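You operate a simulated robot arm through the tools that you are given. There is no shell and no other tool. Be economical: measure what you need, move in short steps, check, and stop when the job is done.

The job below is to be done with a simulated two-armed robot. You get a single attempt, and the scene is never put back.

JOB
Back up the purple memory card, clear it and put it back in the rack.
Fine: booth power on, card into the reader, copy key once, then clear key once; lift it out only when the reader lamp is off; same slot as before.

The check looks at the end state, three seconds after you hand in, the way a careful person would. Anything else that was tipped, shoved, dropped, spilled or broken makes it a failure.

ROBOT AND FRAMES
Two 7-joint arms with fingered hands on one trunk, on a base that drives. Base frame: it is fixed to the floor where the robot stands at the start and does not move with it; the origin is under the middle of the robot, x ahead of it, y to its left, z up. Readings come in mm, degrees, newtons and seconds.
The left shoulder is at the start at [70, 172, 1222], the right one opposite. Places, roughly: booth clear key [1000, 100, 800]; booth copy key [1000, 100, 800]; booth pair key [1000, 100, 800]; booth power switch [900, 0, 800]; booth test key [900, 0, 800]; card reader slot [700, 0, 800]; ring light dial [1100, 200, 800]. Payload 5 kg a hand.
The tool frame of a hand sits at the grasp point between the pads (the TCP): z along the fingers, y along the line on which they close. The tips reach 43 mm beyond it. The gripper opens to 144 mm. The gripper's body begins 50 mm behind the TCP. The gripper is a hand of 5 fingers: y runs from the thumb to the fingers, the wrist lies at [-21, -124, -221] in the tool frame, and closing takes about 1.5 s.
Orientation is that of the tool frame in the base frame, as a unit quaternion [w, x, y, z]. With the fingers straight down and the wrist toward the robot, the tool's x, y and z point along [0, 1, 0], [1, 0, 0] and [0, 0, -1] of the base frame.

CONTROLS
- The arms move only by the tool play_rows. It takes "left_moves", "right_moves" or both (then of equal length, played together; a hand with none holds still); each is a list of rows, each a list of 7 numbers: the shift along the base's x, y, z in mm, then the turn, a rotation vector about the base's x, y, z in degrees, then the finger opening in mm, from 0 to 144. In form: [[dx, dy, dz, rx, ry, rz, claw], ...]. A call has 1 to 10 rows; each row shifts and turns the commanded pose from where the row before left it. A row lasts 0.2 s, in which the tool goes at most 50 mm and 8.6 degrees; a call with a longer step from one row to the next is refused whole, and so is a gripper value outside its range. A pose out of reach is approached as far as the arm can. The call stops where the force on the tool passes 50 N (or 10 N more than at its start, if that is more) or the arm is blocked; 0.2 s more then pass. Each finger travels about 45 mm/s and halts on what it meets, pressing with about 27 N; the grip force reading is that of the motor and also rises with nothing between the fingers. The clock runs only during rows and for 0.2 s after the last one: add rows that do not move to give the fingers time. The reply holds the time, the measured pose of the TCP, the force on the tool along the base axes, the opening and the grip force, in the units named above and with some noise, with the torque about the TCP (base axes, N m) and any sound that the robot's microphone picked up, and new pictures: "views" is both (left out), scene, wrist or none (wrist: the cameras of the hands that moved).
- Cameras (640 x 400 px; columns grow to the right, rows downward): "scene" is now at [130.9, 9.6, 1429.7]; the picture's right is [0.02, -1.00, -0.00], its down [-0.80, -0.02, -0.60] and it looks along [0.60, 0.01, -0.80] (base axes); focal length 214 px, centre (320, 200). "left" rides on the left gripper at [-86, -109, -168] in its tool frame; the picture's right is [-0.80, -0.28, 0.53], its down [0.54, -0.73, 0.42] and it looks along [0.27, 0.63, 0.73] (tool axes); focal length 275 px, centre (320, 200). "right" rides on the right gripper at [86, -108, -168] in its tool frame; the picture's right is [-0.80, 0.28, -0.53], its down [-0.54, -0.73, 0.42] and it looks along [-0.27, 0.63, 0.73] (tool axes); focal length 275 px, centre (320, 200).
- raise_lower(by): slides the trunk up (or, below 0, down) by that many mm; the arms and the scene camera ride with it, the base frame stays. It gives what a move gives, with no picture.
- base_move(legs): drives the robot by 1 to 6 legs, each [ahead, left, turn to the left] in mm, mm and degrees, along the robot's own axes; the way and the turn of a leg run together, so that a leg with both is an arc; at most 1500 mm and 180 degrees a leg. The arms and the cameras ride along, it lands a little off, and it stops where it bumps. It gives what a move gives, and a new picture of the scene camera.
- set_grasp(shape, hand): the hand has 5 fingers and takes this shape, open, in about a second: jaw (thumb against the fingers, like two jaws); tri (thumb and two fingers); tip (a fingertip pinch); poke (one finger out to press); point (the index stretched); flat (the hand flat); cup (the hand cupped); fist (a fist). The gripper value then closes the fingers along that shape, each until it touches; the sizes above hold for jaw. It gives what a move gives, with no picture.
- turn_head(pan, tilt): turns the head with the scene camera to pan (to the left, within 86 degrees either way) and tilt (down, from -29 to 69), counted from straight ahead of the robot. It gives what a move gives, and a new picture of the scene camera.
- probe_pixels(camera, pixels): for up to 12 pixels [column, row] of the newest picture of that camera ("zoom" is the newest enlarged one), the place [x, y, z] in the base frame of the surface seen there, good to about 3 mm, but the place of the scene camera against the robot may be out by one fixed shift of up to 18 mm in any direction. It takes no simulated time.
- inspect(camera, box): a new picture of the part [left, top, right, bottom] of that camera's present view, enlarged. It takes no simulated time.
- hand_in(): hands the job in; it is judged then, once.

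Work in short steps. Measure before you move; look again where a grasp or a placing could have gone wrong, and mend it. You have 80 turns and 260 pictures in all, those below and enlarged ones among them. Open the grippers and draw the arms clear of the work before you hand the job in, unless the task says otherwise; then end with one line.

The tools are called after "Call:" as a command line: name --argument value ..., lists and objects as JSON in quotes. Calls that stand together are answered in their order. play_rows: Moves the arms, as the interface text tells. Its arguments: {"type":"object","properties":{"left_moves":{"type":"array","items":{"type":"array","items":{"type":"number"}}},"right_moves":{"type":"array","items":{"type":"array","items":{"type":"number"}}},"views":{"type":"string","enum":["both","scene","wrist","none"]}},"required":[]} The other tools are called the same way: raise_lower (by) slides the trunk up or down; set_grasp (shape, hand) gives the hand a shape; base_move (legs) drives the base; turn_head (pan, tilt) turns the head that bears the scene camera; probe_pixels (camera, pixels) gives the place of the surface under pixels of a picture; inspect (camera, box) takes an enlarged picture of a part of a camera's view; hand_in () hands the job in.

At the start:

```text
t: 0.0
left_tcp_pos: [97.4, 103.6, 644.3]
left_tool_rot: [-0.034, 0.449, 0.793, -0.41]
left_wrist_force: [1.0, 0.4, -0.3]
left_moment: [-0.01, 0.0, 0.01]
left_gripper_width: 143.9
left_finger_force: 0.0
left_shape: jaw
right_tcp_pos: [656.2, -336.9, 1131.1]
right_tool_rot: [0.001, 0.707, 0.708, 0.0]
right_wrist_force: [-0.1, 0.4, 0.1]
right_moment: [-0.01, -0.03, 0.0]
right_gripper_width: 143.6
right_finger_force: 0.0
right_shape: jaw
trunk travel left (down, up): [-319.0, 621.0]
robot x, y, heading: [-0.9, -3.3, 0.1]
head pan, tilt: [1.3, 53.2]
```

scene: 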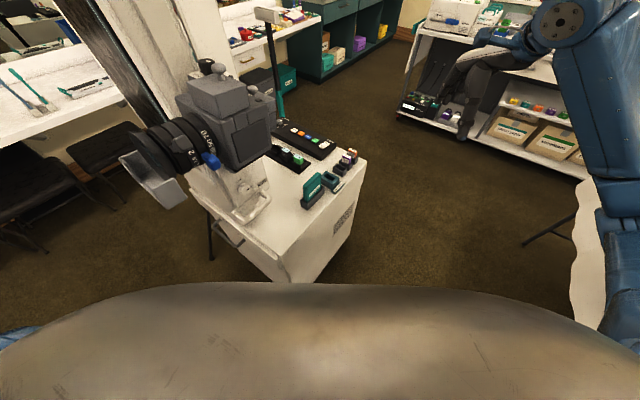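
right: 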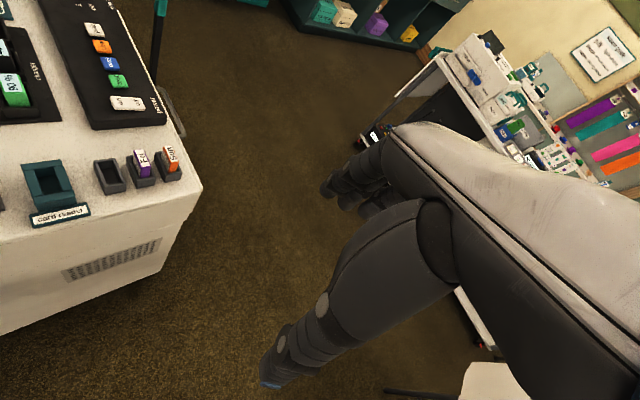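
left: 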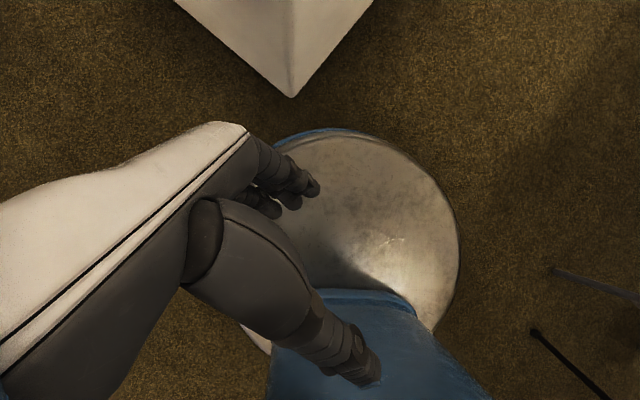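

The scene shows the booth table with the key strip, a reader and a card rack around (330,180); I enlarge these in the scene and right wrist views.

Call:
inspect --camera "scene" --box '[240, 100, 380, 220]'

Call:
inspect --camera "right" --box '[0, 0, 220, 240]'

```text
3.33 times, centred on (310, 160) of scene
```

zoom: 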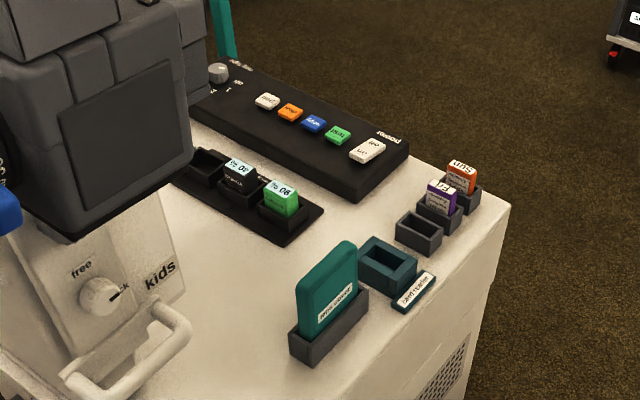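

```text
1.67 times, centred on (110, 120) of right
```

zoom: 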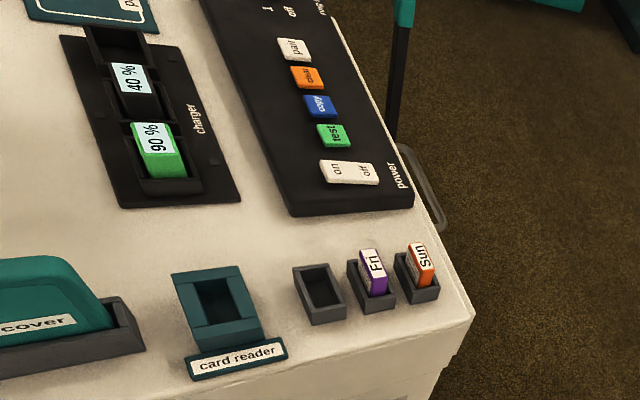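

The zoom shows the rack with the purple "Fri" card in the middle slot, the reader, and keys pair/clear/copy/test plus an on/off rocker. I'll get closer zooms and positions.

Call:
inspect --camera "right" --box '[50, 140, 190, 228]'

Call:
probe_pixels --camera "zoom" --pixels '[[420, 50], [300, 180], [490, 70]]'

Call:
inspect --camera "right" --box '[70, 10, 180, 130]'

Call:
probe_pixels --camera "right" --pixels '[[141, 152], [170, 150], [141, 172], [55, 215], [49, 185], [117, 102], [135, 104], [118, 81], [110, 64], [102, 46], [95, 30], [195, 190]]'

```text
4.55 times, centred on (120, 184) of right
```

zoom: 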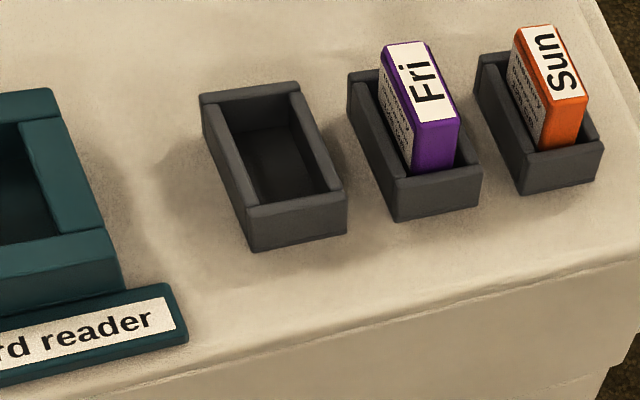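

```text
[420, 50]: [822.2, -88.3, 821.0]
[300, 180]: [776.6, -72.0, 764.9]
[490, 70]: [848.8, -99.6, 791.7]
```

```text
3.33 times, centred on (125, 70) of right
```

zoom: 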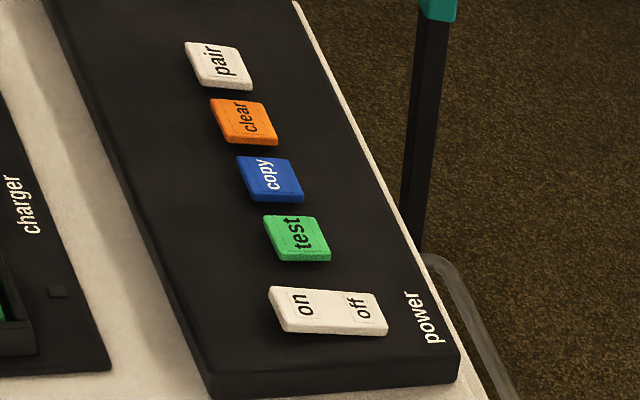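

```text
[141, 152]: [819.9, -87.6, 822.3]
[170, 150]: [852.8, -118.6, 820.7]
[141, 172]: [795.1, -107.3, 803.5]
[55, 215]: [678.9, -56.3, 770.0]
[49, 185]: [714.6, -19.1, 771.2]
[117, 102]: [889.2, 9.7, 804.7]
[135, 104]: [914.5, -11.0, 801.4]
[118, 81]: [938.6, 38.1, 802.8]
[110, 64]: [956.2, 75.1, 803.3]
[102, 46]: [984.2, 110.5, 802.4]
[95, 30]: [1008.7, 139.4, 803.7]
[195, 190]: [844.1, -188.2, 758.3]
```

I re-zoom on the rack to measure card corners, holder rims and the reader.

Call:
inspect --camera "right" --box '[90, 140, 190, 203]'

Call:
probe_pixels --camera "zoom" --pixels '[[330, 60], [375, 52], [425, 165], [362, 172], [283, 98], [340, 255], [445, 235], [515, 30], [600, 135], [355, 100], [70, 105], [175, 290]]'

Call:
inspect --camera "right" --box '[10, 150, 100, 230]'

Call:
probe_pixels --camera "zoom" --pixels '[[100, 100], [300, 90], [140, 310], [370, 270], [170, 145], [280, 120], [290, 240], [200, 250], [230, 200], [130, 200], [320, 180], [480, 200]]'

```text
6.35 times, centred on (140, 172) of right
```

zoom: 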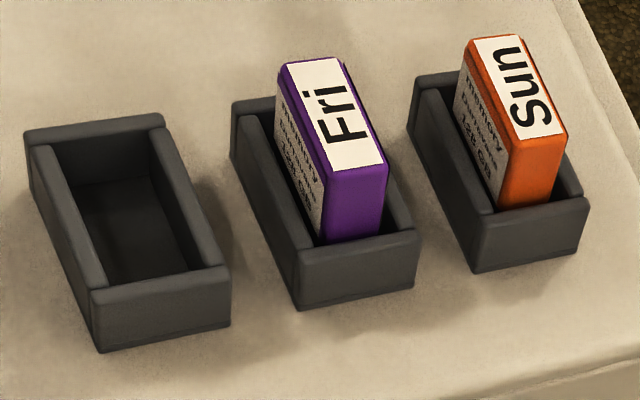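

```text
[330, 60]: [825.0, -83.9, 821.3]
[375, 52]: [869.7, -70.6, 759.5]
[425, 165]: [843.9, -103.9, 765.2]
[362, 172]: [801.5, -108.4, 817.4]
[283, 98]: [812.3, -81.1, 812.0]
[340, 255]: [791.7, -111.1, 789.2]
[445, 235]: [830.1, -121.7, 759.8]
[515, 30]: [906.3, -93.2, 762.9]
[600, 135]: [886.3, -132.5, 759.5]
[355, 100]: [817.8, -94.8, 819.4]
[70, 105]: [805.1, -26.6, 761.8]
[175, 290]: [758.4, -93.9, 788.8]
```

```text
5.00 times, centred on (55, 190) of right
```

zoom: 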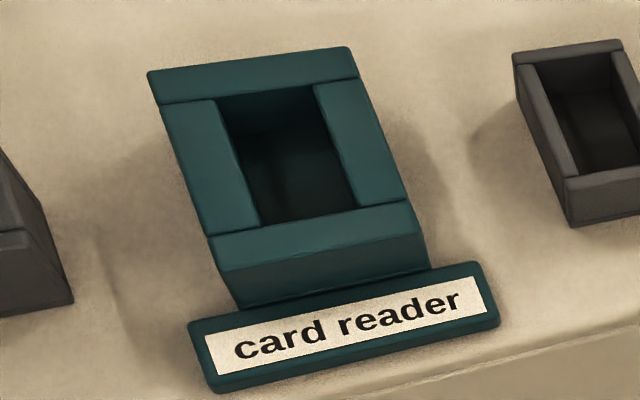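

```text
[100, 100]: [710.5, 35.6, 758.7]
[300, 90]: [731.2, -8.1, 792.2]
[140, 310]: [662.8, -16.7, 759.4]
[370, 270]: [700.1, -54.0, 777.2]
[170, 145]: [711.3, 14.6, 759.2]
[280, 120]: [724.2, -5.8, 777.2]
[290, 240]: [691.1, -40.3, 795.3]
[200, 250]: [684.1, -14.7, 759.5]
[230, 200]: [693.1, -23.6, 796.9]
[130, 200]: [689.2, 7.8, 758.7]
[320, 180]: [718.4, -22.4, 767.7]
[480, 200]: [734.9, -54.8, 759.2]
```

I probe the obstacles (tripod camera, cover block, table edges) in the scene picture before planning a hand approach.

Call:
probe_pixels --camera "scene" --pixels '[[215, 95], [265, 110], [240, 150], [208, 65], [150, 180], [260, 20], [313, 178], [270, 88], [355, 155], [285, 280], [180, 190], [335, 180]]'

Call:
turn_head --pan 25 --tilt 40

```text
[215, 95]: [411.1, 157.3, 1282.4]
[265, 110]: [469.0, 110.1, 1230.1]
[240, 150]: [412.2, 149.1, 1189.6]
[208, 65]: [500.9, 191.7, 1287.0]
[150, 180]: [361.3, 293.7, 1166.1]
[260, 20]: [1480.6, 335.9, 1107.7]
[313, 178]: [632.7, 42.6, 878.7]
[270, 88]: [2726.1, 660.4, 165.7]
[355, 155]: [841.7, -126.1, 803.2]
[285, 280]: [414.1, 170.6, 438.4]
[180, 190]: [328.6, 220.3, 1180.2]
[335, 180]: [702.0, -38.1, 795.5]
```

```text
t: 0.9
left_tcp_pos: [96.4, 104.2, 644.7]
left_tool_rot: [-0.034, 0.449, 0.793, -0.41]
left_wrist_force: [0.3, -0.1, 0.8]
left_moment: [-0.03, -0.02, 0.01]
left_gripper_width: 144.0
left_finger_force: 0.1
left_shape: jaw
right_tcp_pos: [658.3, -336.5, 1131.7]
right_tool_rot: [0.001, 0.707, 0.707, 0.0]
right_wrist_force: [-1.1, -0.5, -0.3]
right_moment: [0.01, 0.01, 0.0]
right_gripper_width: 143.7
right_finger_force: 0.2
right_shape: jaw
trunk travel left (down, up): [-319.0, 621.0]
robot x, y, heading: [2.0, 2.4, 0.3]
head pan, tilt: [25.0, 40.0]
```

scene: 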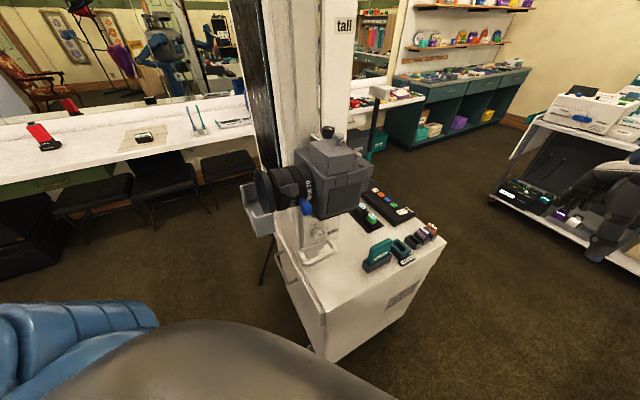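

The tripod camera sits at about (330–500, 100–300, 1170+), so the left arm is obstructed. I check how much free floor there is right of the table.

Call:
turn_head --pan -25 --tilt 40

```text
t: 2.1
left_tcp_pos: [96.8, 103.2, 645.7]
left_tool_rot: [-0.033, 0.449, 0.793, -0.41]
left_wrist_force: [0.1, 0.4, 0.5]
left_moment: [-0.01, 0.01, 0.04]
left_gripper_width: 144.0
left_finger_force: 0.0
left_shape: jaw
right_tcp_pos: [657.4, -336.7, 1132.0]
right_tool_rot: [0.001, 0.707, 0.707, 0.0]
right_wrist_force: [0.0, -0.5, 0.1]
right_moment: [-0.02, -0.02, 0.01]
right_gripper_width: 143.5
right_finger_force: 0.0
right_shape: jaw
trunk travel left (down, up): [-319.0, 621.0]
robot x, y, heading: [-0.1, -1.6, -0.1]
head pan, tilt: [-25.0, 40.0]
```

scene: 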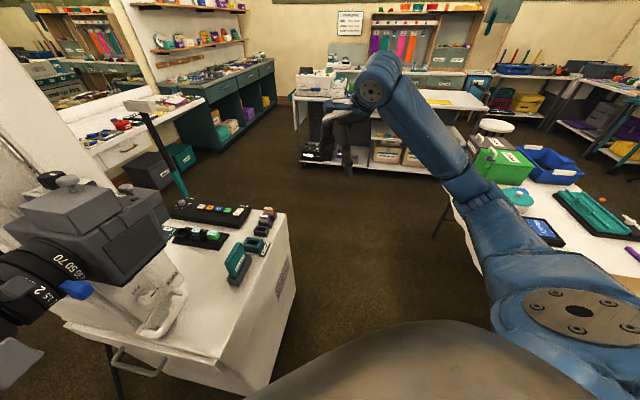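

Call:
probe_pixels --camera "scene" --pixels '[[305, 160], [420, 175], [462, 220], [470, 265], [440, 235], [545, 200], [200, 180], [150, 110], [380, 250], [345, 170]]'

```text
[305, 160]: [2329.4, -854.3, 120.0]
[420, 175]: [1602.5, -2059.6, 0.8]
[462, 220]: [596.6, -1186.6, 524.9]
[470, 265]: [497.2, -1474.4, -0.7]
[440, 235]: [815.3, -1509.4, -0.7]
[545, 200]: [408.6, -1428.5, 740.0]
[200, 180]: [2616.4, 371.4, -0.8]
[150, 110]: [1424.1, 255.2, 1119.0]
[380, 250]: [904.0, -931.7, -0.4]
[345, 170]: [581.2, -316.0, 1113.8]
```

Floor to the right of the table is clear, and from around (1335, -565) facing the table the card, reader and keys are all in easy right-hand reach. I raise the trunk for clearance and drive round.

Call:
raise_lower --by 150

Call:
base_move --legs '[[0, -600, 0], [1335, 0, 0]]'

```text
t: 3.8
left_tcp_pos: [97.3, 104.4, 796.6]
left_tool_rot: [-0.033, 0.449, 0.793, -0.411]
left_wrist_force: [0.4, -0.1, 0.1]
left_moment: [-0.01, 0.02, 0.0]
left_gripper_width: 143.9
left_finger_force: 0.1
left_shape: jaw
right_tcp_pos: [657.2, -337.5, 1280.9]
right_tool_rot: [-0.001, 0.707, 0.707, 0.0]
right_wrist_force: [-0.3, -1.0, 0.5]
right_moment: [-0.04, 0.01, -0.02]
right_gripper_width: 143.7
right_finger_force: 0.0
right_shape: jaw
trunk travel left (down, up): [-469.0, 471.0]
robot x, y, heading: [1.6, 0.6, 0.0]
head pan, tilt: [-25.0, 40.0]
```

```text
t: 6.5
left_tcp_pos: [99.5, -371.2, 795.2]
left_tool_rot: [-0.035, 0.449, 0.793, -0.409]
left_wrist_force: [0.3, -2.0, 1.1]
left_moment: [0.1, 0.0, -0.07]
left_gripper_width: 144.0
left_finger_force: 0.1
left_shape: jaw
right_tcp_pos: [657.2, -814.7, 1280.7]
right_tool_rot: [-0.002, 0.708, 0.706, 0.003]
right_wrist_force: [-0.1, -1.6, -0.9]
right_moment: [0.25, -0.03, -0.01]
right_gripper_width: 143.8
right_finger_force: 0.2
right_shape: jaw
trunk travel left (down, up): [-469.0, 471.0]
robot x, y, heading: [3.9, -469.0, -0.2]
head pan, tilt: [-25.0, 40.0]
stopped in leg 1: the robot was blocked; the commanded pose is now the measured one
```

scene: 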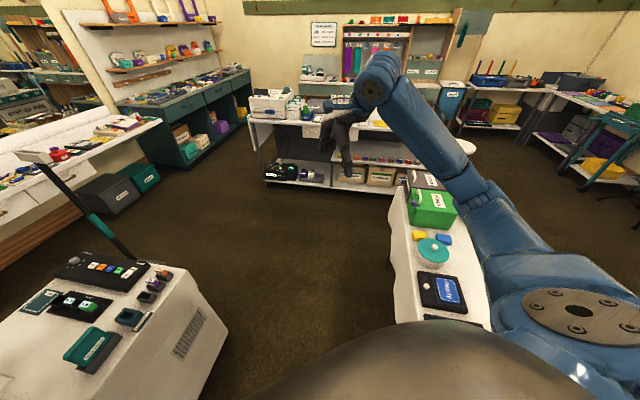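

The base was blocked at y≈-469, apparently by the side table on the right. I back off left a little, then probe both tables' edges.

Call:
base_move --legs '[[0, 50, 0]]'

Call:
turn_head --pan -40 --tilt 55

```text
t: 7.4
left_tcp_pos: [100.3, -318.7, 795.9]
left_tool_rot: [-0.035, 0.449, 0.792, -0.411]
left_wrist_force: [0.6, 0.6, 0.5]
left_moment: [0.01, 0.03, -0.05]
left_gripper_width: 143.6
left_finger_force: 0.0
left_shape: jaw
right_tcp_pos: [658.6, -760.9, 1280.8]
right_tool_rot: [-0.001, 0.708, 0.707, 0.002]
right_wrist_force: [0.5, -0.7, 0.6]
right_moment: [0.09, 0.01, 0.04]
right_gripper_width: 143.7
right_finger_force: 0.1
right_shape: jaw
trunk travel left (down, up): [-469.0, 471.0]
robot x, y, heading: [3.4, -420.6, -0.3]
head pan, tilt: [-25.0, 40.0]
```

scene: 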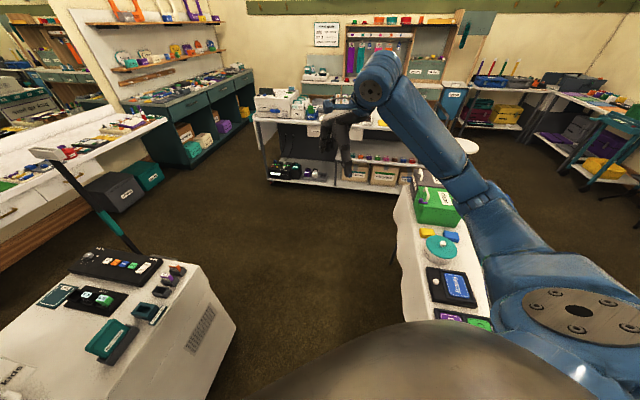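

```text
t: 8.2
left_tcp_pos: [98.9, -316.4, 795.7]
left_tool_rot: [-0.035, 0.45, 0.791, -0.412]
left_wrist_force: [-0.7, 0.6, -0.1]
left_moment: [-0.05, 0.0, 0.0]
left_gripper_width: 143.9
left_finger_force: 0.0
left_shape: jaw
right_tcp_pos: [658.3, -754.8, 1282.6]
right_tool_rot: [-0.001, 0.707, 0.707, 0.0]
right_wrist_force: [0.6, 1.1, 0.8]
right_moment: [-0.07, 0.03, 0.01]
right_gripper_width: 144.1
right_finger_force: 0.0
right_shape: jaw
trunk travel left (down, up): [-469.0, 471.0]
robot x, y, heading: [5.6, -420.0, -0.4]
head pan, tilt: [-40.0, 55.0]
```

scene: 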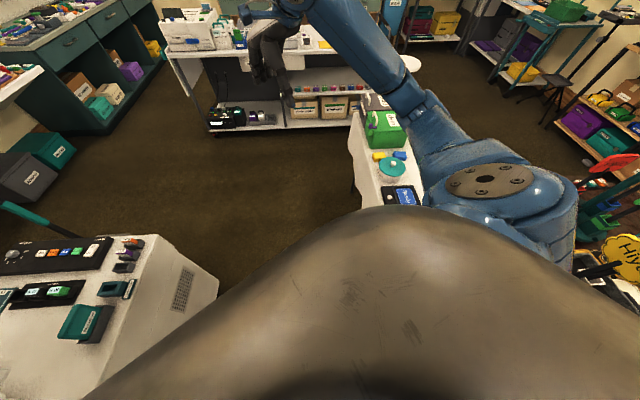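

Call:
probe_pixels --camera "scene" --pixels '[[352, 128], [355, 165], [365, 200], [352, 188], [160, 240], [215, 290], [180, 285], [345, 195], [175, 370], [280, 180], [135, 242]]'

```text
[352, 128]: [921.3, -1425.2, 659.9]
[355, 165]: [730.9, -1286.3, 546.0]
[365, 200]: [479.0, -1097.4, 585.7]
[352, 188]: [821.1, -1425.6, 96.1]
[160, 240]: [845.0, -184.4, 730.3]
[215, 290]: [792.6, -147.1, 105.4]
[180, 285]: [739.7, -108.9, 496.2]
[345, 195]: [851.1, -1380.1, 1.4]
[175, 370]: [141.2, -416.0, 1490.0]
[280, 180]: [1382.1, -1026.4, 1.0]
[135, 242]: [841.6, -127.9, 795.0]
```

Side table edge runs diagonally from (479,-1097) to (921,-1425), so a diagonal drive ahead is clear; then turn left to face the booth.

Call:
base_move --legs '[[1330, -190, 0], [0, 0, 138]]'

Call:
turn_head --pan 0 --tilt 50

```text
t: 20.6
left_tcp_pos: [1188.2, -621.8, 794.2]
left_tool_rot: [0.369, -0.565, 0.714, -0.187]
left_wrist_force: [-0.9, -0.3, -0.6]
left_moment: [0.01, 0.02, 0.02]
left_gripper_width: 143.8
left_finger_force: 0.1
left_shape: jaw
right_tcp_pos: [1092.1, 83.0, 1282.7]
right_tool_rot: [0.0, -0.39, 0.921, 0.0]
right_wrist_force: [-0.1, 0.1, 0.2]
right_moment: [0.0, -0.01, 0.01]
right_gripper_width: 143.5
right_finger_force: 0.0
right_shape: jaw
trunk travel left (down, up): [-469.0, 471.0]
robot x, y, heading: [1329.6, -615.8, 135.8]
head pan, tilt: [-40.0, 55.0]
```

scene: 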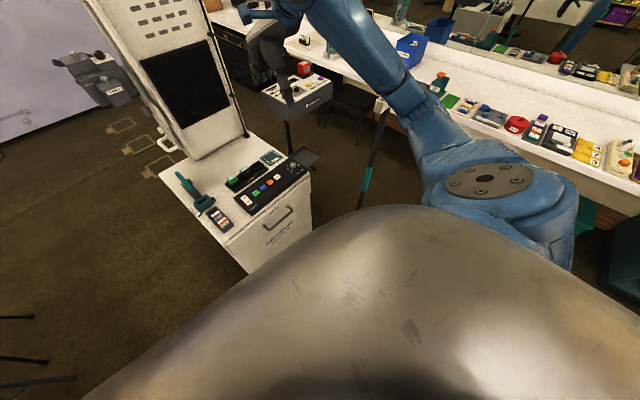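

```text
t: 21.6
left_tcp_pos: [1188.1, -621.8, 794.4]
left_tool_rot: [0.369, -0.566, 0.714, -0.185]
left_wrist_force: [0.1, 0.2, 0.5]
left_moment: [-0.04, -0.05, -0.01]
left_gripper_width: 143.8
left_finger_force: 0.1
left_shape: jaw
right_tcp_pos: [1092.4, 83.7, 1282.7]
right_tool_rot: [0.0, -0.39, 0.921, 0.0]
right_wrist_force: [-0.3, 0.9, -0.3]
right_moment: [-0.02, -0.01, 0.01]
right_gripper_width: 143.9
right_finger_force: 0.0
right_shape: jaw
trunk travel left (down, up): [-469.0, 471.0]
robot x, y, heading: [1325.7, -614.7, 135.9]
head pan, tilt: [0.0, 50.0]
```

scene: 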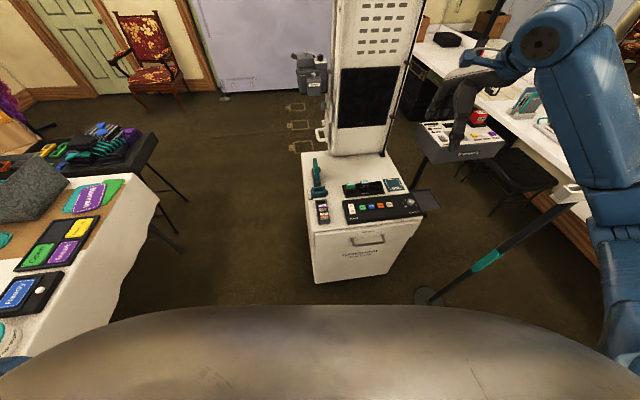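

Now the booth is straight ahead. I zoom on it and probe the stand pole (490,255)→(570,190) near the right arm.

Call:
inspect --camera "scene" --box '[295, 150, 445, 250]'

Call:
probe_pixels --camera "scene" --pixels '[[430, 298], [490, 256], [560, 208], [572, 188], [455, 150], [350, 160], [318, 178], [425, 202], [470, 110]]'

Call:
inspect --camera "scene" --box '[440, 90, 600, 220]'

```text
4.00 times, centred on (370, 200) of scene
```

zoom: 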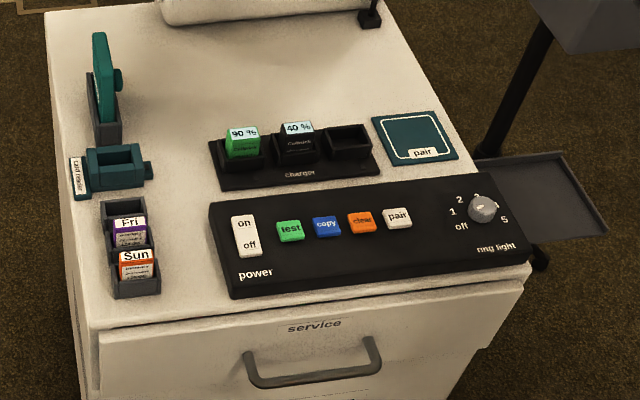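

```text
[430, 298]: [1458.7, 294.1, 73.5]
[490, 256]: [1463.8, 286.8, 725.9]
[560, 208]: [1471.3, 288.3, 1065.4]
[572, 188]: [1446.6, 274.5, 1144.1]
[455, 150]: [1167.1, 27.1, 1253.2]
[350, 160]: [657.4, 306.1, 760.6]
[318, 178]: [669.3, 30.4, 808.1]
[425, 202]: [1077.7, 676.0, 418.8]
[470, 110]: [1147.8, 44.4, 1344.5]
```

```text
3.08 times, centred on (520, 155) of scene
```

zoom: 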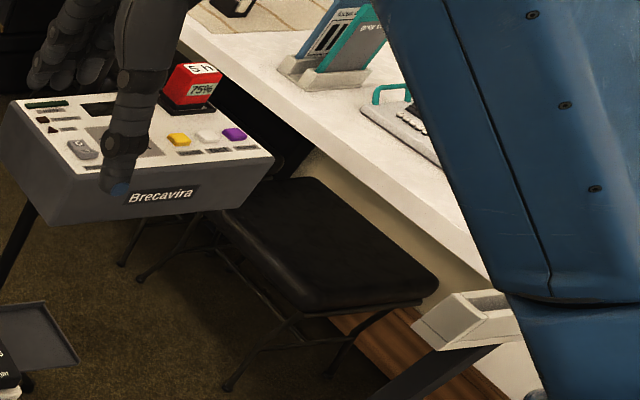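

The layout is clear: rack (Fri purple in middle), reader with its lamp/knob on the right, keys and rocker. I bring the right hand to a viewing spot before the rack.

Call:
play_rows --right_moves '[[-20, -30, -33, 0, 0, 0, 144], [-20, -30, -33, 0, 0, 0, 144], [-20, -30, -33, 0, 0, 0, 144], [-20, -30, -33, 0, 0, 0, 144], [-20, -30, -33, 0, 0, 0, 144], [-20, -30, -33, 0, 0, 0, 144], [-20, -30, -33, 0, 0, 0, 144], [-20, -30, -33, 0, 0, 0, 144], [-20, -30, -33, 0, 0, 0, 144], [-20, -30, -33, 0, 0, 0, 144]]'

```text
t: 23.8
left_tcp_pos: [1188.6, -621.2, 795.1]
left_tool_rot: [0.369, -0.565, 0.714, -0.186]
left_wrist_force: [0.7, -0.8, -0.7]
left_moment: [0.01, -0.01, -0.01]
left_gripper_width: 143.9
left_finger_force: 0.1
left_shape: jaw
right_tcp_pos: [891.8, -218.9, 953.7]
right_tool_rot: [0.0, -0.39, 0.921, 0.001]
right_wrist_force: [-0.9, 0.0, -0.4]
right_moment: [0.02, -0.01, 0.02]
right_gripper_width: 143.7
right_finger_force: 0.1
right_shape: jaw
trunk travel left (down, up): [-469.0, 471.0]
robot x, y, heading: [1327.3, -616.0, 135.8]
head pan, tilt: [0.0, 50.0]
```

scene: 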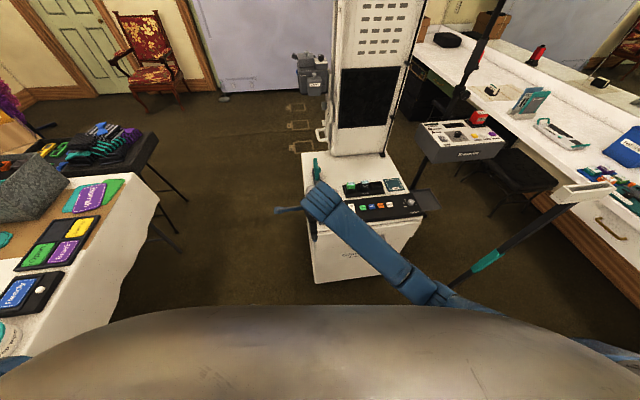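
right: 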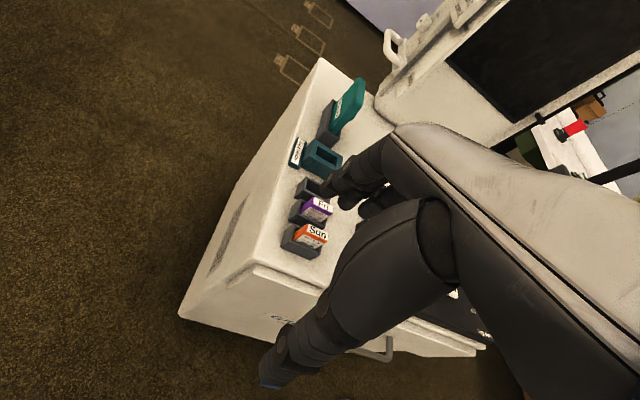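

Good view of rack and reader. I zoom and probe the card, holder and reader.

Call:
inspect --camera "right" --box '[270, 130, 366, 266]'

Call:
probe_pixels --camera "right" --pixels '[[317, 203], [305, 205], [329, 207], [316, 234], [297, 208], [325, 225], [304, 160], [323, 150], [318, 172], [339, 165], [323, 158], [306, 190]]'

```text
2.94 times, centred on (318, 198) of right
```

zoom: 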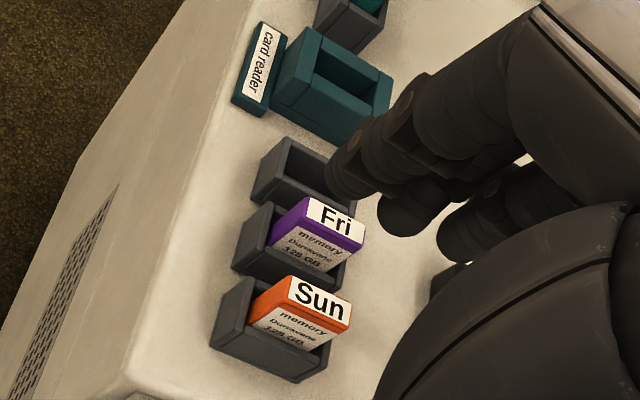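

```text
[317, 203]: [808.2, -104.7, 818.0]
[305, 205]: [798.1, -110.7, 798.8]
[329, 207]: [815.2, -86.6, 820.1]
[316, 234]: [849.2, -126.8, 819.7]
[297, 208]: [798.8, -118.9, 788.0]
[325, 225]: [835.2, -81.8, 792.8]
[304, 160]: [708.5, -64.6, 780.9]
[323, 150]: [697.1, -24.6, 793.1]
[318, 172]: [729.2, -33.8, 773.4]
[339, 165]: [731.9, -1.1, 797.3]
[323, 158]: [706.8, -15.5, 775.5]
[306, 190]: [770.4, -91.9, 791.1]
```

I probe in the zoom along the Fri card top, Sun top, empty holder and reader rims for angle and centres.

Call:
probe_pixels --camera "zoom" --pixels '[[312, 203], [361, 226], [353, 246], [302, 227], [334, 225], [297, 282], [345, 305], [318, 304], [286, 143], [315, 35], [385, 75], [345, 72]]'

Call:
probe_pixels --camera "zoom" --pixels '[[275, 90], [340, 135], [295, 62], [360, 102], [257, 190], [335, 160], [240, 265], [345, 275], [258, 207], [330, 378], [220, 335], [352, 85]]'

```text
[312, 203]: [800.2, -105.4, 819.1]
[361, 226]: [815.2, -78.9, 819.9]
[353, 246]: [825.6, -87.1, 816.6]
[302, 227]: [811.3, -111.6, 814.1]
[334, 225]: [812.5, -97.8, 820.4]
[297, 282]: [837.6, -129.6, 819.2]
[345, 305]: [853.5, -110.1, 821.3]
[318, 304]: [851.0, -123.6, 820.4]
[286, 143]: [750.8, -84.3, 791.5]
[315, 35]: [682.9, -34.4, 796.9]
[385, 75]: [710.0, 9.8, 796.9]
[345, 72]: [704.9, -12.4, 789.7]
```

```text
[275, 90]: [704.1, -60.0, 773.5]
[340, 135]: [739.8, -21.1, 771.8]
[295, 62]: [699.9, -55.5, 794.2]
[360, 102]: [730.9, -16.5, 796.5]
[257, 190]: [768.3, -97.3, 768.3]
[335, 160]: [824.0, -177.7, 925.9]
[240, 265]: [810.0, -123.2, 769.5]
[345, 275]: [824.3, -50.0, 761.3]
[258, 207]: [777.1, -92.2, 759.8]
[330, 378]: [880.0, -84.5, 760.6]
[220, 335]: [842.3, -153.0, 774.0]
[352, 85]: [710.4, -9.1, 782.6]
```

Row direction comes to about -34.5°, with the card centre ≈(813,-96), top 820, and reader centre ≈(706,-24). First comes power, so I shape the right hand to poke and turn it 9.6° to line up with the booth.

Call:
set_grasp --hand "right" --shape "poke"

Call:
play_rows --right_moves '[[15, 25, 0, 0, 0, 4.8, 144], [15, 25, 0, 0, 0, 4.8, 144], [15, 25, 0, 0, 0, 0, 144], [15, 25, 0, 0, 0, 0, 144], [0, 0, 0, 0, 0, 0, 144]]'

```text
t: 24.7
left_tcp_pos: [1189.0, -622.2, 795.0]
left_tool_rot: [0.369, -0.566, 0.714, -0.186]
left_wrist_force: [-0.2, -1.1, 0.2]
left_moment: [0.0, 0.05, 0.01]
left_gripper_width: 144.0
left_finger_force: 0.1
left_shape: jaw
right_tcp_pos: [893.3, -217.2, 952.2]
right_tool_rot: [-0.001, -0.39, 0.921, 0.0]
right_wrist_force: [0.1, 0.4, 0.0]
right_moment: [-0.01, -0.03, 0.0]
right_gripper_width: 0.0
right_finger_force: 0.0
right_shape: poke
trunk travel left (down, up): [-469.0, 471.0]
robot x, y, heading: [1329.1, -617.0, 135.7]
head pan, tilt: [0.0, 50.0]
```

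```text
t: 25.9
left_tcp_pos: [1188.0, -621.6, 794.6]
left_tool_rot: [0.369, -0.565, 0.714, -0.187]
left_wrist_force: [-0.8, 0.0, 0.1]
left_moment: [0.0, -0.01, 0.03]
left_gripper_width: 143.9
left_finger_force: 0.1
left_shape: jaw
right_tcp_pos: [953.4, -118.6, 953.5]
right_tool_rot: [0.0, -0.466, 0.885, 0.0]
right_wrist_force: [0.5, -0.5, 0.0]
right_moment: [0.0, -0.03, -0.01]
right_gripper_width: 0.1
right_finger_force: 0.0
right_shape: poke
trunk travel left (down, up): [-469.0, 471.0]
robot x, y, heading: [1327.9, -610.7, 135.7]
head pan, tilt: [0.0, 50.0]
```

scene: 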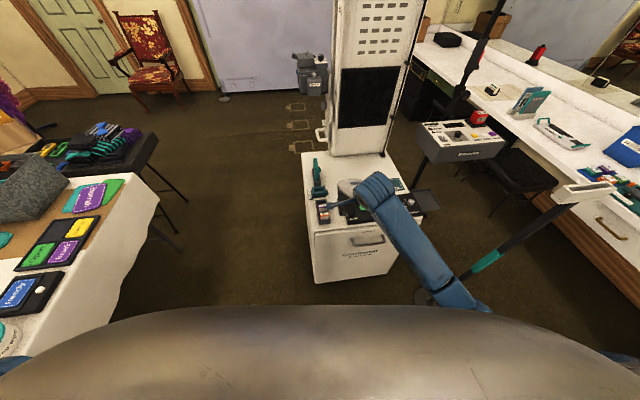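
right: 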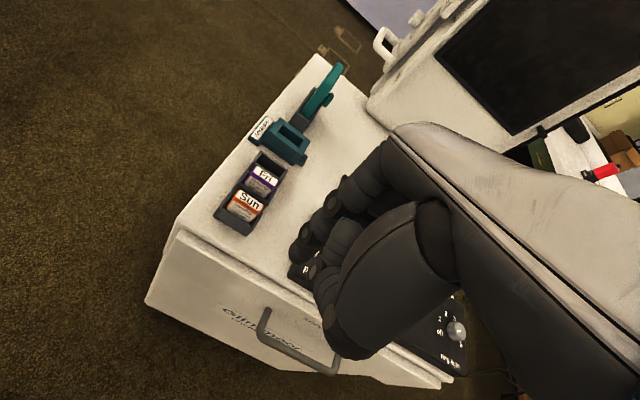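

The index finger should be out, near (300,255). I zoom in to find its tip.

Call:
inspect --camera "right" --box '[270, 160, 430, 300]'

Call:
probe_pixels --camera "right" --pixels '[[300, 240], [300, 250], [318, 228], [330, 205], [345, 187], [335, 240], [306, 270], [325, 290], [335, 320]]'

Call:
inspect --camera "scene" --box '[295, 150, 445, 250]'

```text
2.86 times, centred on (350, 230) of right
```

zoom: 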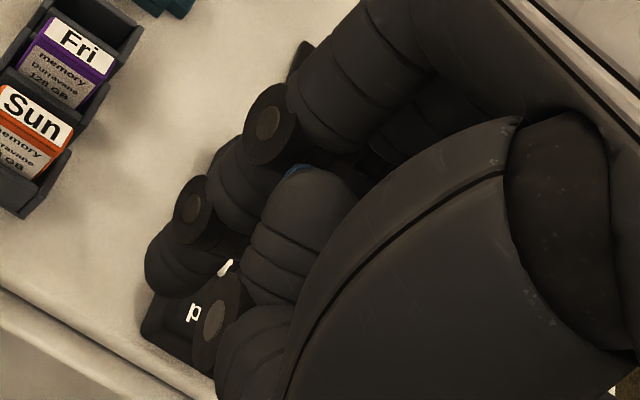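

```text
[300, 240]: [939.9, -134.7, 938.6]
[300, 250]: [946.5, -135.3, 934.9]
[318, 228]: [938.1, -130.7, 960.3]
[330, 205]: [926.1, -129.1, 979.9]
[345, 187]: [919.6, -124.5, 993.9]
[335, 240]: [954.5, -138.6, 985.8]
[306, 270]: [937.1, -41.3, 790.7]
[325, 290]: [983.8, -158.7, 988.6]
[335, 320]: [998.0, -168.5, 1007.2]
```

```text
4.00 times, centred on (370, 200) of scene
```

zoom: 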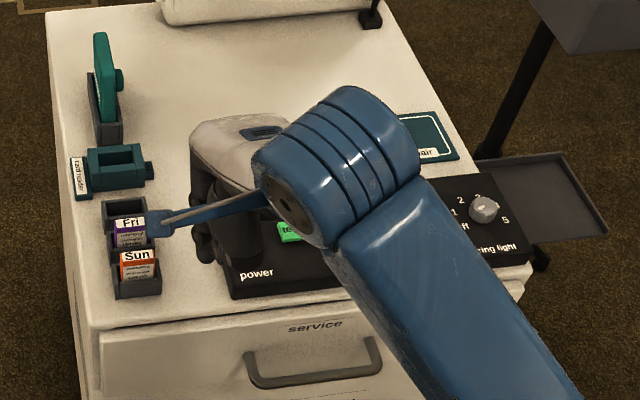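

The fingertip seems to be near pixel (294,247). Before moving right for a key view, I check elbow clearance from the pole.

Call:
probe_pixels --camera "scene" --pixels '[[455, 285], [485, 303], [430, 250], [400, 215], [438, 300]]'

Call:
probe_pixels --camera "right" --pixels '[[295, 244], [296, 248], [292, 244], [264, 178], [246, 204], [298, 226]]'

```text
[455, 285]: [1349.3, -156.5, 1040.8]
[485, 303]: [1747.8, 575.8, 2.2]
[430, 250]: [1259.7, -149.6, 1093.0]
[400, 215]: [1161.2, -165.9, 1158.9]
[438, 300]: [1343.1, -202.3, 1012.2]
```

```text
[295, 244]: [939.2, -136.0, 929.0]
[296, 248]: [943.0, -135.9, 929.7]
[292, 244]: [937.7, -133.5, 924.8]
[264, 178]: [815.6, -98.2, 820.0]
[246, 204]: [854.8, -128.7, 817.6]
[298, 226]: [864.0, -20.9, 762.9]
```

Elbow is 440 mm from the pole, so it's safe. I move 120 mm along the panel for a key view.

Call:
play_rows --right_moves '[[25, 36, 0, 0, 0, 0, 0], [25, 36, 0, 0, 0, 0, 0], [25, 36, 0, 0, 0, 0, 0], [0, 0, 0, 0, 0, 0, 0]]' --views "wrist"

Call:
inspect --camera "right" --box '[200, 100, 360, 280]'

```text
t: 26.9
left_tcp_pos: [1187.7, -621.0, 794.9]
left_tool_rot: [0.369, -0.565, 0.714, -0.187]
left_wrist_force: [0.3, 0.8, -0.7]
left_moment: [0.02, -0.05, -0.03]
left_gripper_width: 144.1
left_finger_force: 0.0
left_shape: jaw
right_tcp_pos: [1028.6, -9.9, 952.6]
right_tool_rot: [-0.001, -0.465, 0.885, 0.0]
right_wrist_force: [0.9, 0.3, 0.7]
right_moment: [0.04, -0.05, -0.03]
right_gripper_width: 0.0
right_finger_force: 0.1
right_shape: poke
trunk travel left (down, up): [-469.0, 471.0]
robot x, y, heading: [1329.5, -617.3, 136.1]
head pan, tilt: [0.0, 50.0]
```

right: 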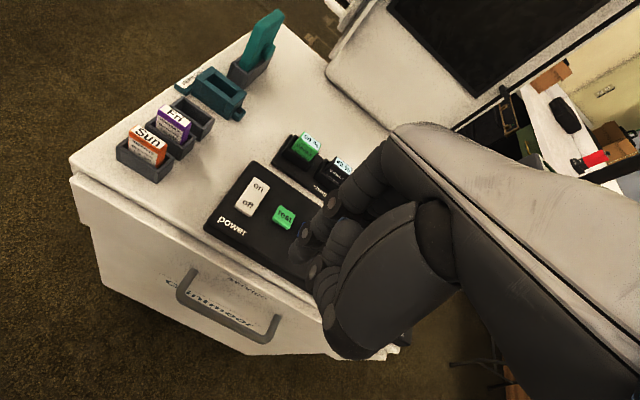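

```text
2.22 times, centred on (280, 190) of right
```

zoom: 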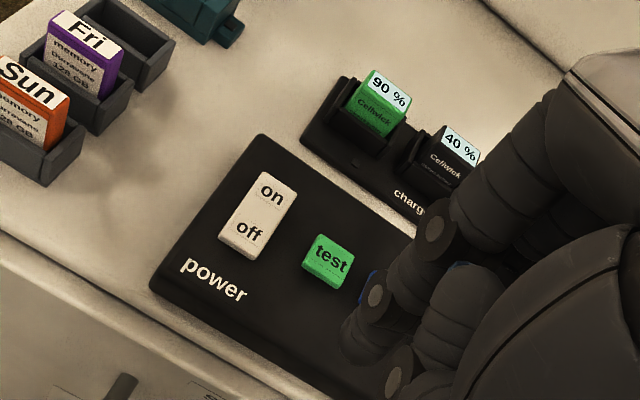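

Call:
probe_pixels --camera "zoom" --pixels '[[271, 186], [263, 178], [248, 234], [240, 252], [331, 255], [260, 140], [152, 290], [205, 215], [355, 350], [360, 330], [345, 340], [400, 215]]'

```text
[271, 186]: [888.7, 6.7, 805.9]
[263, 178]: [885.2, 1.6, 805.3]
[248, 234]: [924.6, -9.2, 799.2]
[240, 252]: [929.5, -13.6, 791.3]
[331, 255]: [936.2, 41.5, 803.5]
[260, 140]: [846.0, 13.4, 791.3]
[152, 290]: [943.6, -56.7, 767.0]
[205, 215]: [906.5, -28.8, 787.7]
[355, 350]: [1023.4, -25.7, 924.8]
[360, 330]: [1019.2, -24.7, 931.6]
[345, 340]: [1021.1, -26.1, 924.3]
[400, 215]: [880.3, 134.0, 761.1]
```

"On" is at (889,7,806) and the fingertip centre is about TCP+(-11,-10,-33). I move over the "on" half at a safe height and check.

Call:
play_rows --right_moves '[[-43, 9, 0, 0, 0, 0, 0], [-43, 9, 0, 0, 0, 0, 0], [-42, 9, 0, 0, 0, 0, 0], [0, 0, -40, 0, 0, 0, 0], [0, 0, -35, 0, 0, 0, 0], [0, 0, 0, 0, 0, 0, 0]]'

Call:
inspect --camera "right" --box '[230, 160, 370, 300]'

Call:
inspect --camera "scene" --box '[320, 160, 400, 230]'

```text
t: 28.3
left_tcp_pos: [1187.7, -623.2, 794.7]
left_tool_rot: [0.368, -0.565, 0.715, -0.188]
left_wrist_force: [0.5, -0.4, -0.2]
left_moment: [0.02, 0.02, -0.01]
left_gripper_width: 143.8
left_finger_force: 0.1
left_shape: jaw
right_tcp_pos: [899.2, 17.6, 877.5]
right_tool_rot: [0.0, -0.467, 0.884, 0.001]
right_wrist_force: [-0.1, 0.6, -0.5]
right_moment: [0.01, -0.01, -0.01]
right_gripper_width: 0.0
right_finger_force: 0.1
right_shape: poke
trunk travel left (down, up): [-469.0, 471.0]
robot x, y, heading: [1329.6, -616.1, 135.7]
head pan, tilt: [0.0, 50.0]
```

scene: 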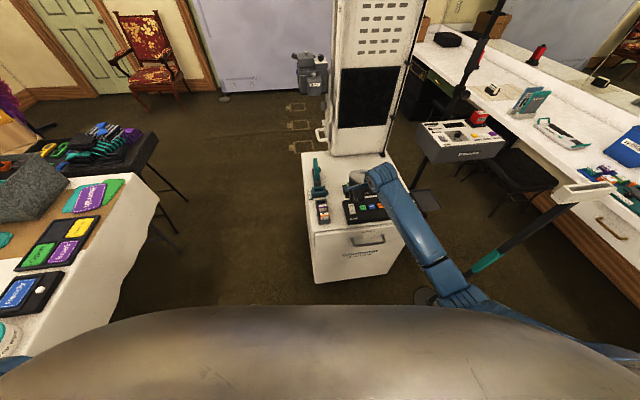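
right: 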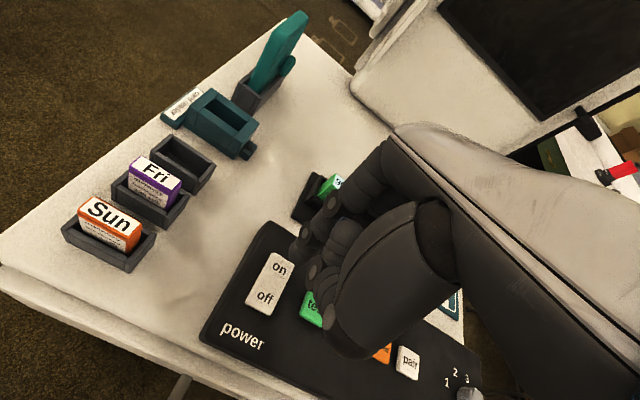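

```text
2.86 times, centred on (300, 230) of right
```

zoom: 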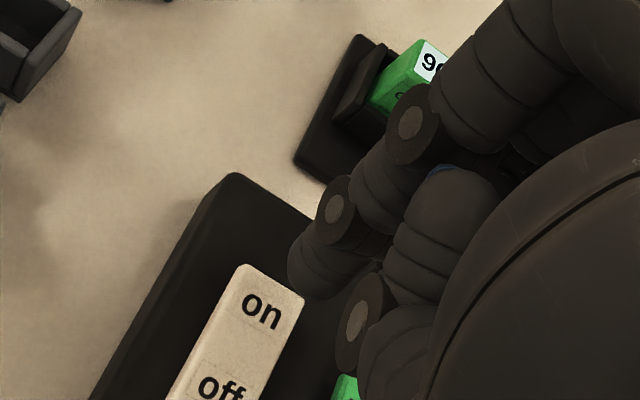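

```text
5.71 times, centred on (360, 195) of scene
```

zoom: 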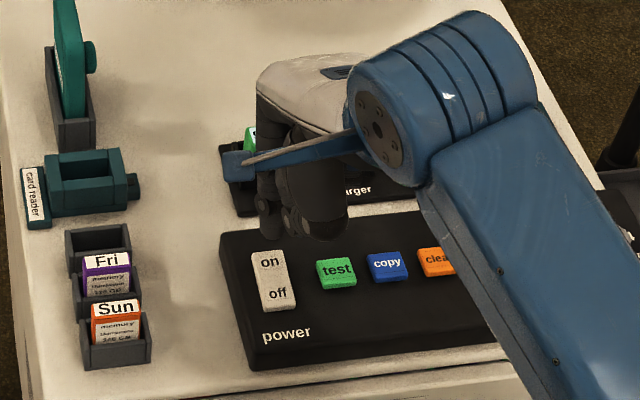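

Looks nearly above "on". I probe the tip and the label in this view to refine the offset.

Call:
inspect --camera "right" --box '[240, 190, 340, 290]'

Call:
probe_pixels --camera "zoom" --pixels '[[320, 230], [310, 270], [320, 300], [340, 295], [335, 265], [300, 240], [250, 310], [220, 250], [305, 300], [165, 340], [160, 470], [90, 460]]'

```text
4.00 times, centred on (290, 240) of right
```

zoom: 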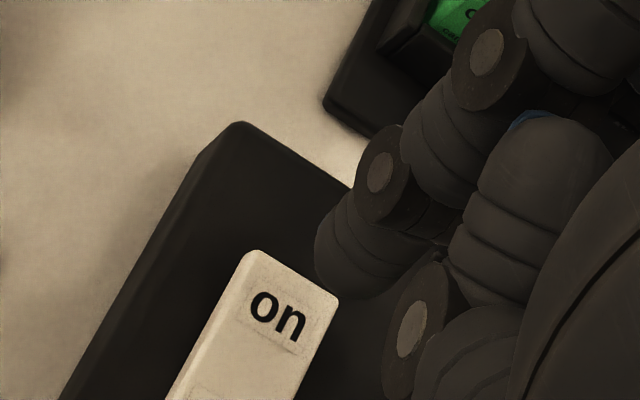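

```text
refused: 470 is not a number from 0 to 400
```

Call:
probe_pixels --camera "zoom" --pixels '[[340, 230], [325, 265], [335, 285], [360, 295], [385, 285], [400, 250], [275, 315], [255, 260], [330, 300], [290, 345]]'

```text
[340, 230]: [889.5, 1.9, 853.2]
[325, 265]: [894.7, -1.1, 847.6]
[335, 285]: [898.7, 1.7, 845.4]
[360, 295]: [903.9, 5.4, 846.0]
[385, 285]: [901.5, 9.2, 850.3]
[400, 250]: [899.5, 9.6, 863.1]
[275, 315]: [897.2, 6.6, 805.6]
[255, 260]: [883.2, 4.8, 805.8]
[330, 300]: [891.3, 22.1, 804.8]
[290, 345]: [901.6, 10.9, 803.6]
```

Tip centre is about (893,10,844), right above the on half. I descend slowly until there is a force.

Call:
play_rows --right_moves '[[0, 0, -15, 0, 0, 0, 0], [0, 0, -13, 0, 0, 0, 0], [0, 0, -3, 0, 0, 0, 0], [0, 0, -3, 0, 0, 0, 0], [0, 0, -3, 0, 0, 0, 0]]' --views "wrist"

Call:
inspect --camera "right" --box '[220, 190, 340, 310]'

```text
t: 29.5
left_tcp_pos: [1189.0, -623.0, 795.8]
left_tool_rot: [0.368, -0.565, 0.714, -0.185]
left_wrist_force: [0.1, -0.8, -0.7]
left_moment: [-0.01, 0.0, 0.04]
left_gripper_width: 144.0
left_finger_force: 0.0
left_shape: jaw
right_tcp_pos: [898.5, 17.6, 841.8]
right_tool_rot: [-0.001, -0.466, 0.885, 0.002]
right_wrist_force: [-1.2, 1.1, 4.6]
right_moment: [0.06, 0.07, 0.02]
right_gripper_width: 0.0
right_finger_force: 0.1
right_shape: poke
trunk travel left (down, up): [-469.0, 471.0]
robot x, y, heading: [1328.2, -615.2, 135.8]
head pan, tilt: [0.0, 50.0]
```

right: 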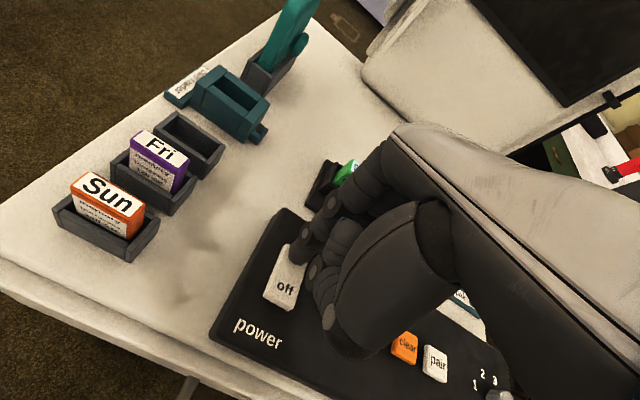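

```text
3.33 times, centred on (280, 250) of right
```

zoom: 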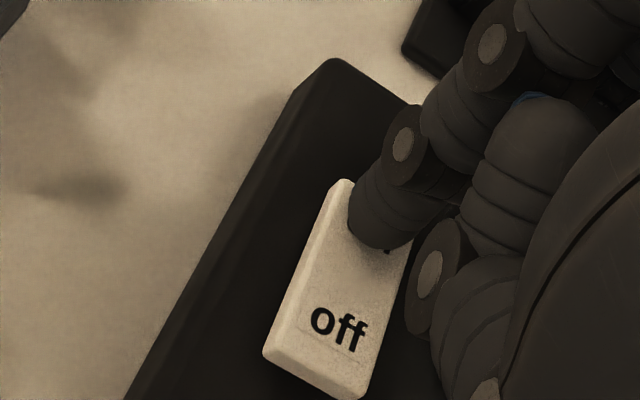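

Contact on the "on" half at 4.6 N, TCP z 842 (so the tip reaches ~37 mm below the TCP). I press further in small steps.

Call:
play_rows --right_moves '[[0, 0, -2, 0, 0, 0, 0], [0, 0, -2, 0, 0, 0, 0], [0, 0, -2, 0, 0, 0, 0], [0, 0, -2, 0, 0, 0, 0]]' --views "wrist"

Call:
inspect --camera "right" --box '[220, 190, 340, 310]'

```text
t: 30.7
left_tcp_pos: [1188.6, -622.6, 794.4]
left_tool_rot: [0.369, -0.565, 0.714, -0.186]
left_wrist_force: [-0.3, 0.1, 0.0]
left_moment: [-0.04, 0.01, -0.05]
left_gripper_width: 144.1
left_finger_force: 0.1
left_shape: jaw
right_tcp_pos: [895.8, 21.2, 840.4]
right_tool_rot: [-0.005, -0.466, 0.885, 0.007]
right_wrist_force: [0.4, -1.4, 20.1]
right_moment: [-0.12, 0.08, 0.06]
right_gripper_width: 0.1
right_finger_force: 0.0
right_shape: poke
trunk travel left (down, up): [-469.0, 471.0]
robot x, y, heading: [1325.9, -617.8, 135.9]
head pan, tilt: [0.0, 50.0]
stopped in row 4 (right hand): the force on the tool passed its limit at 51 N (the readings are from after the stop); the commanded pose is now the measured one
```

right: 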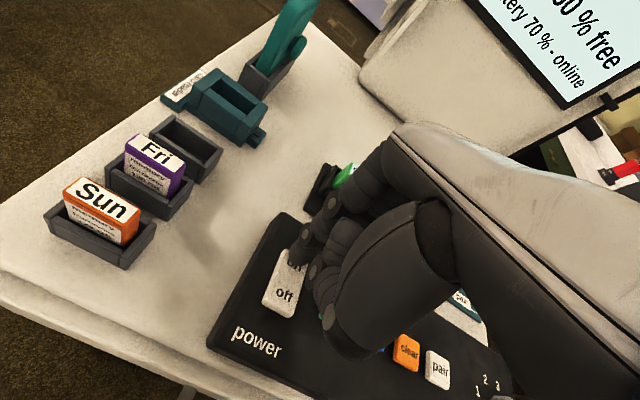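

```text
3.33 times, centred on (280, 250) of right
```

zoom: 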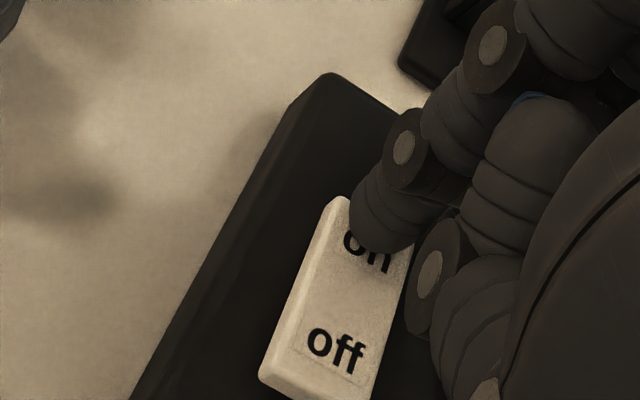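

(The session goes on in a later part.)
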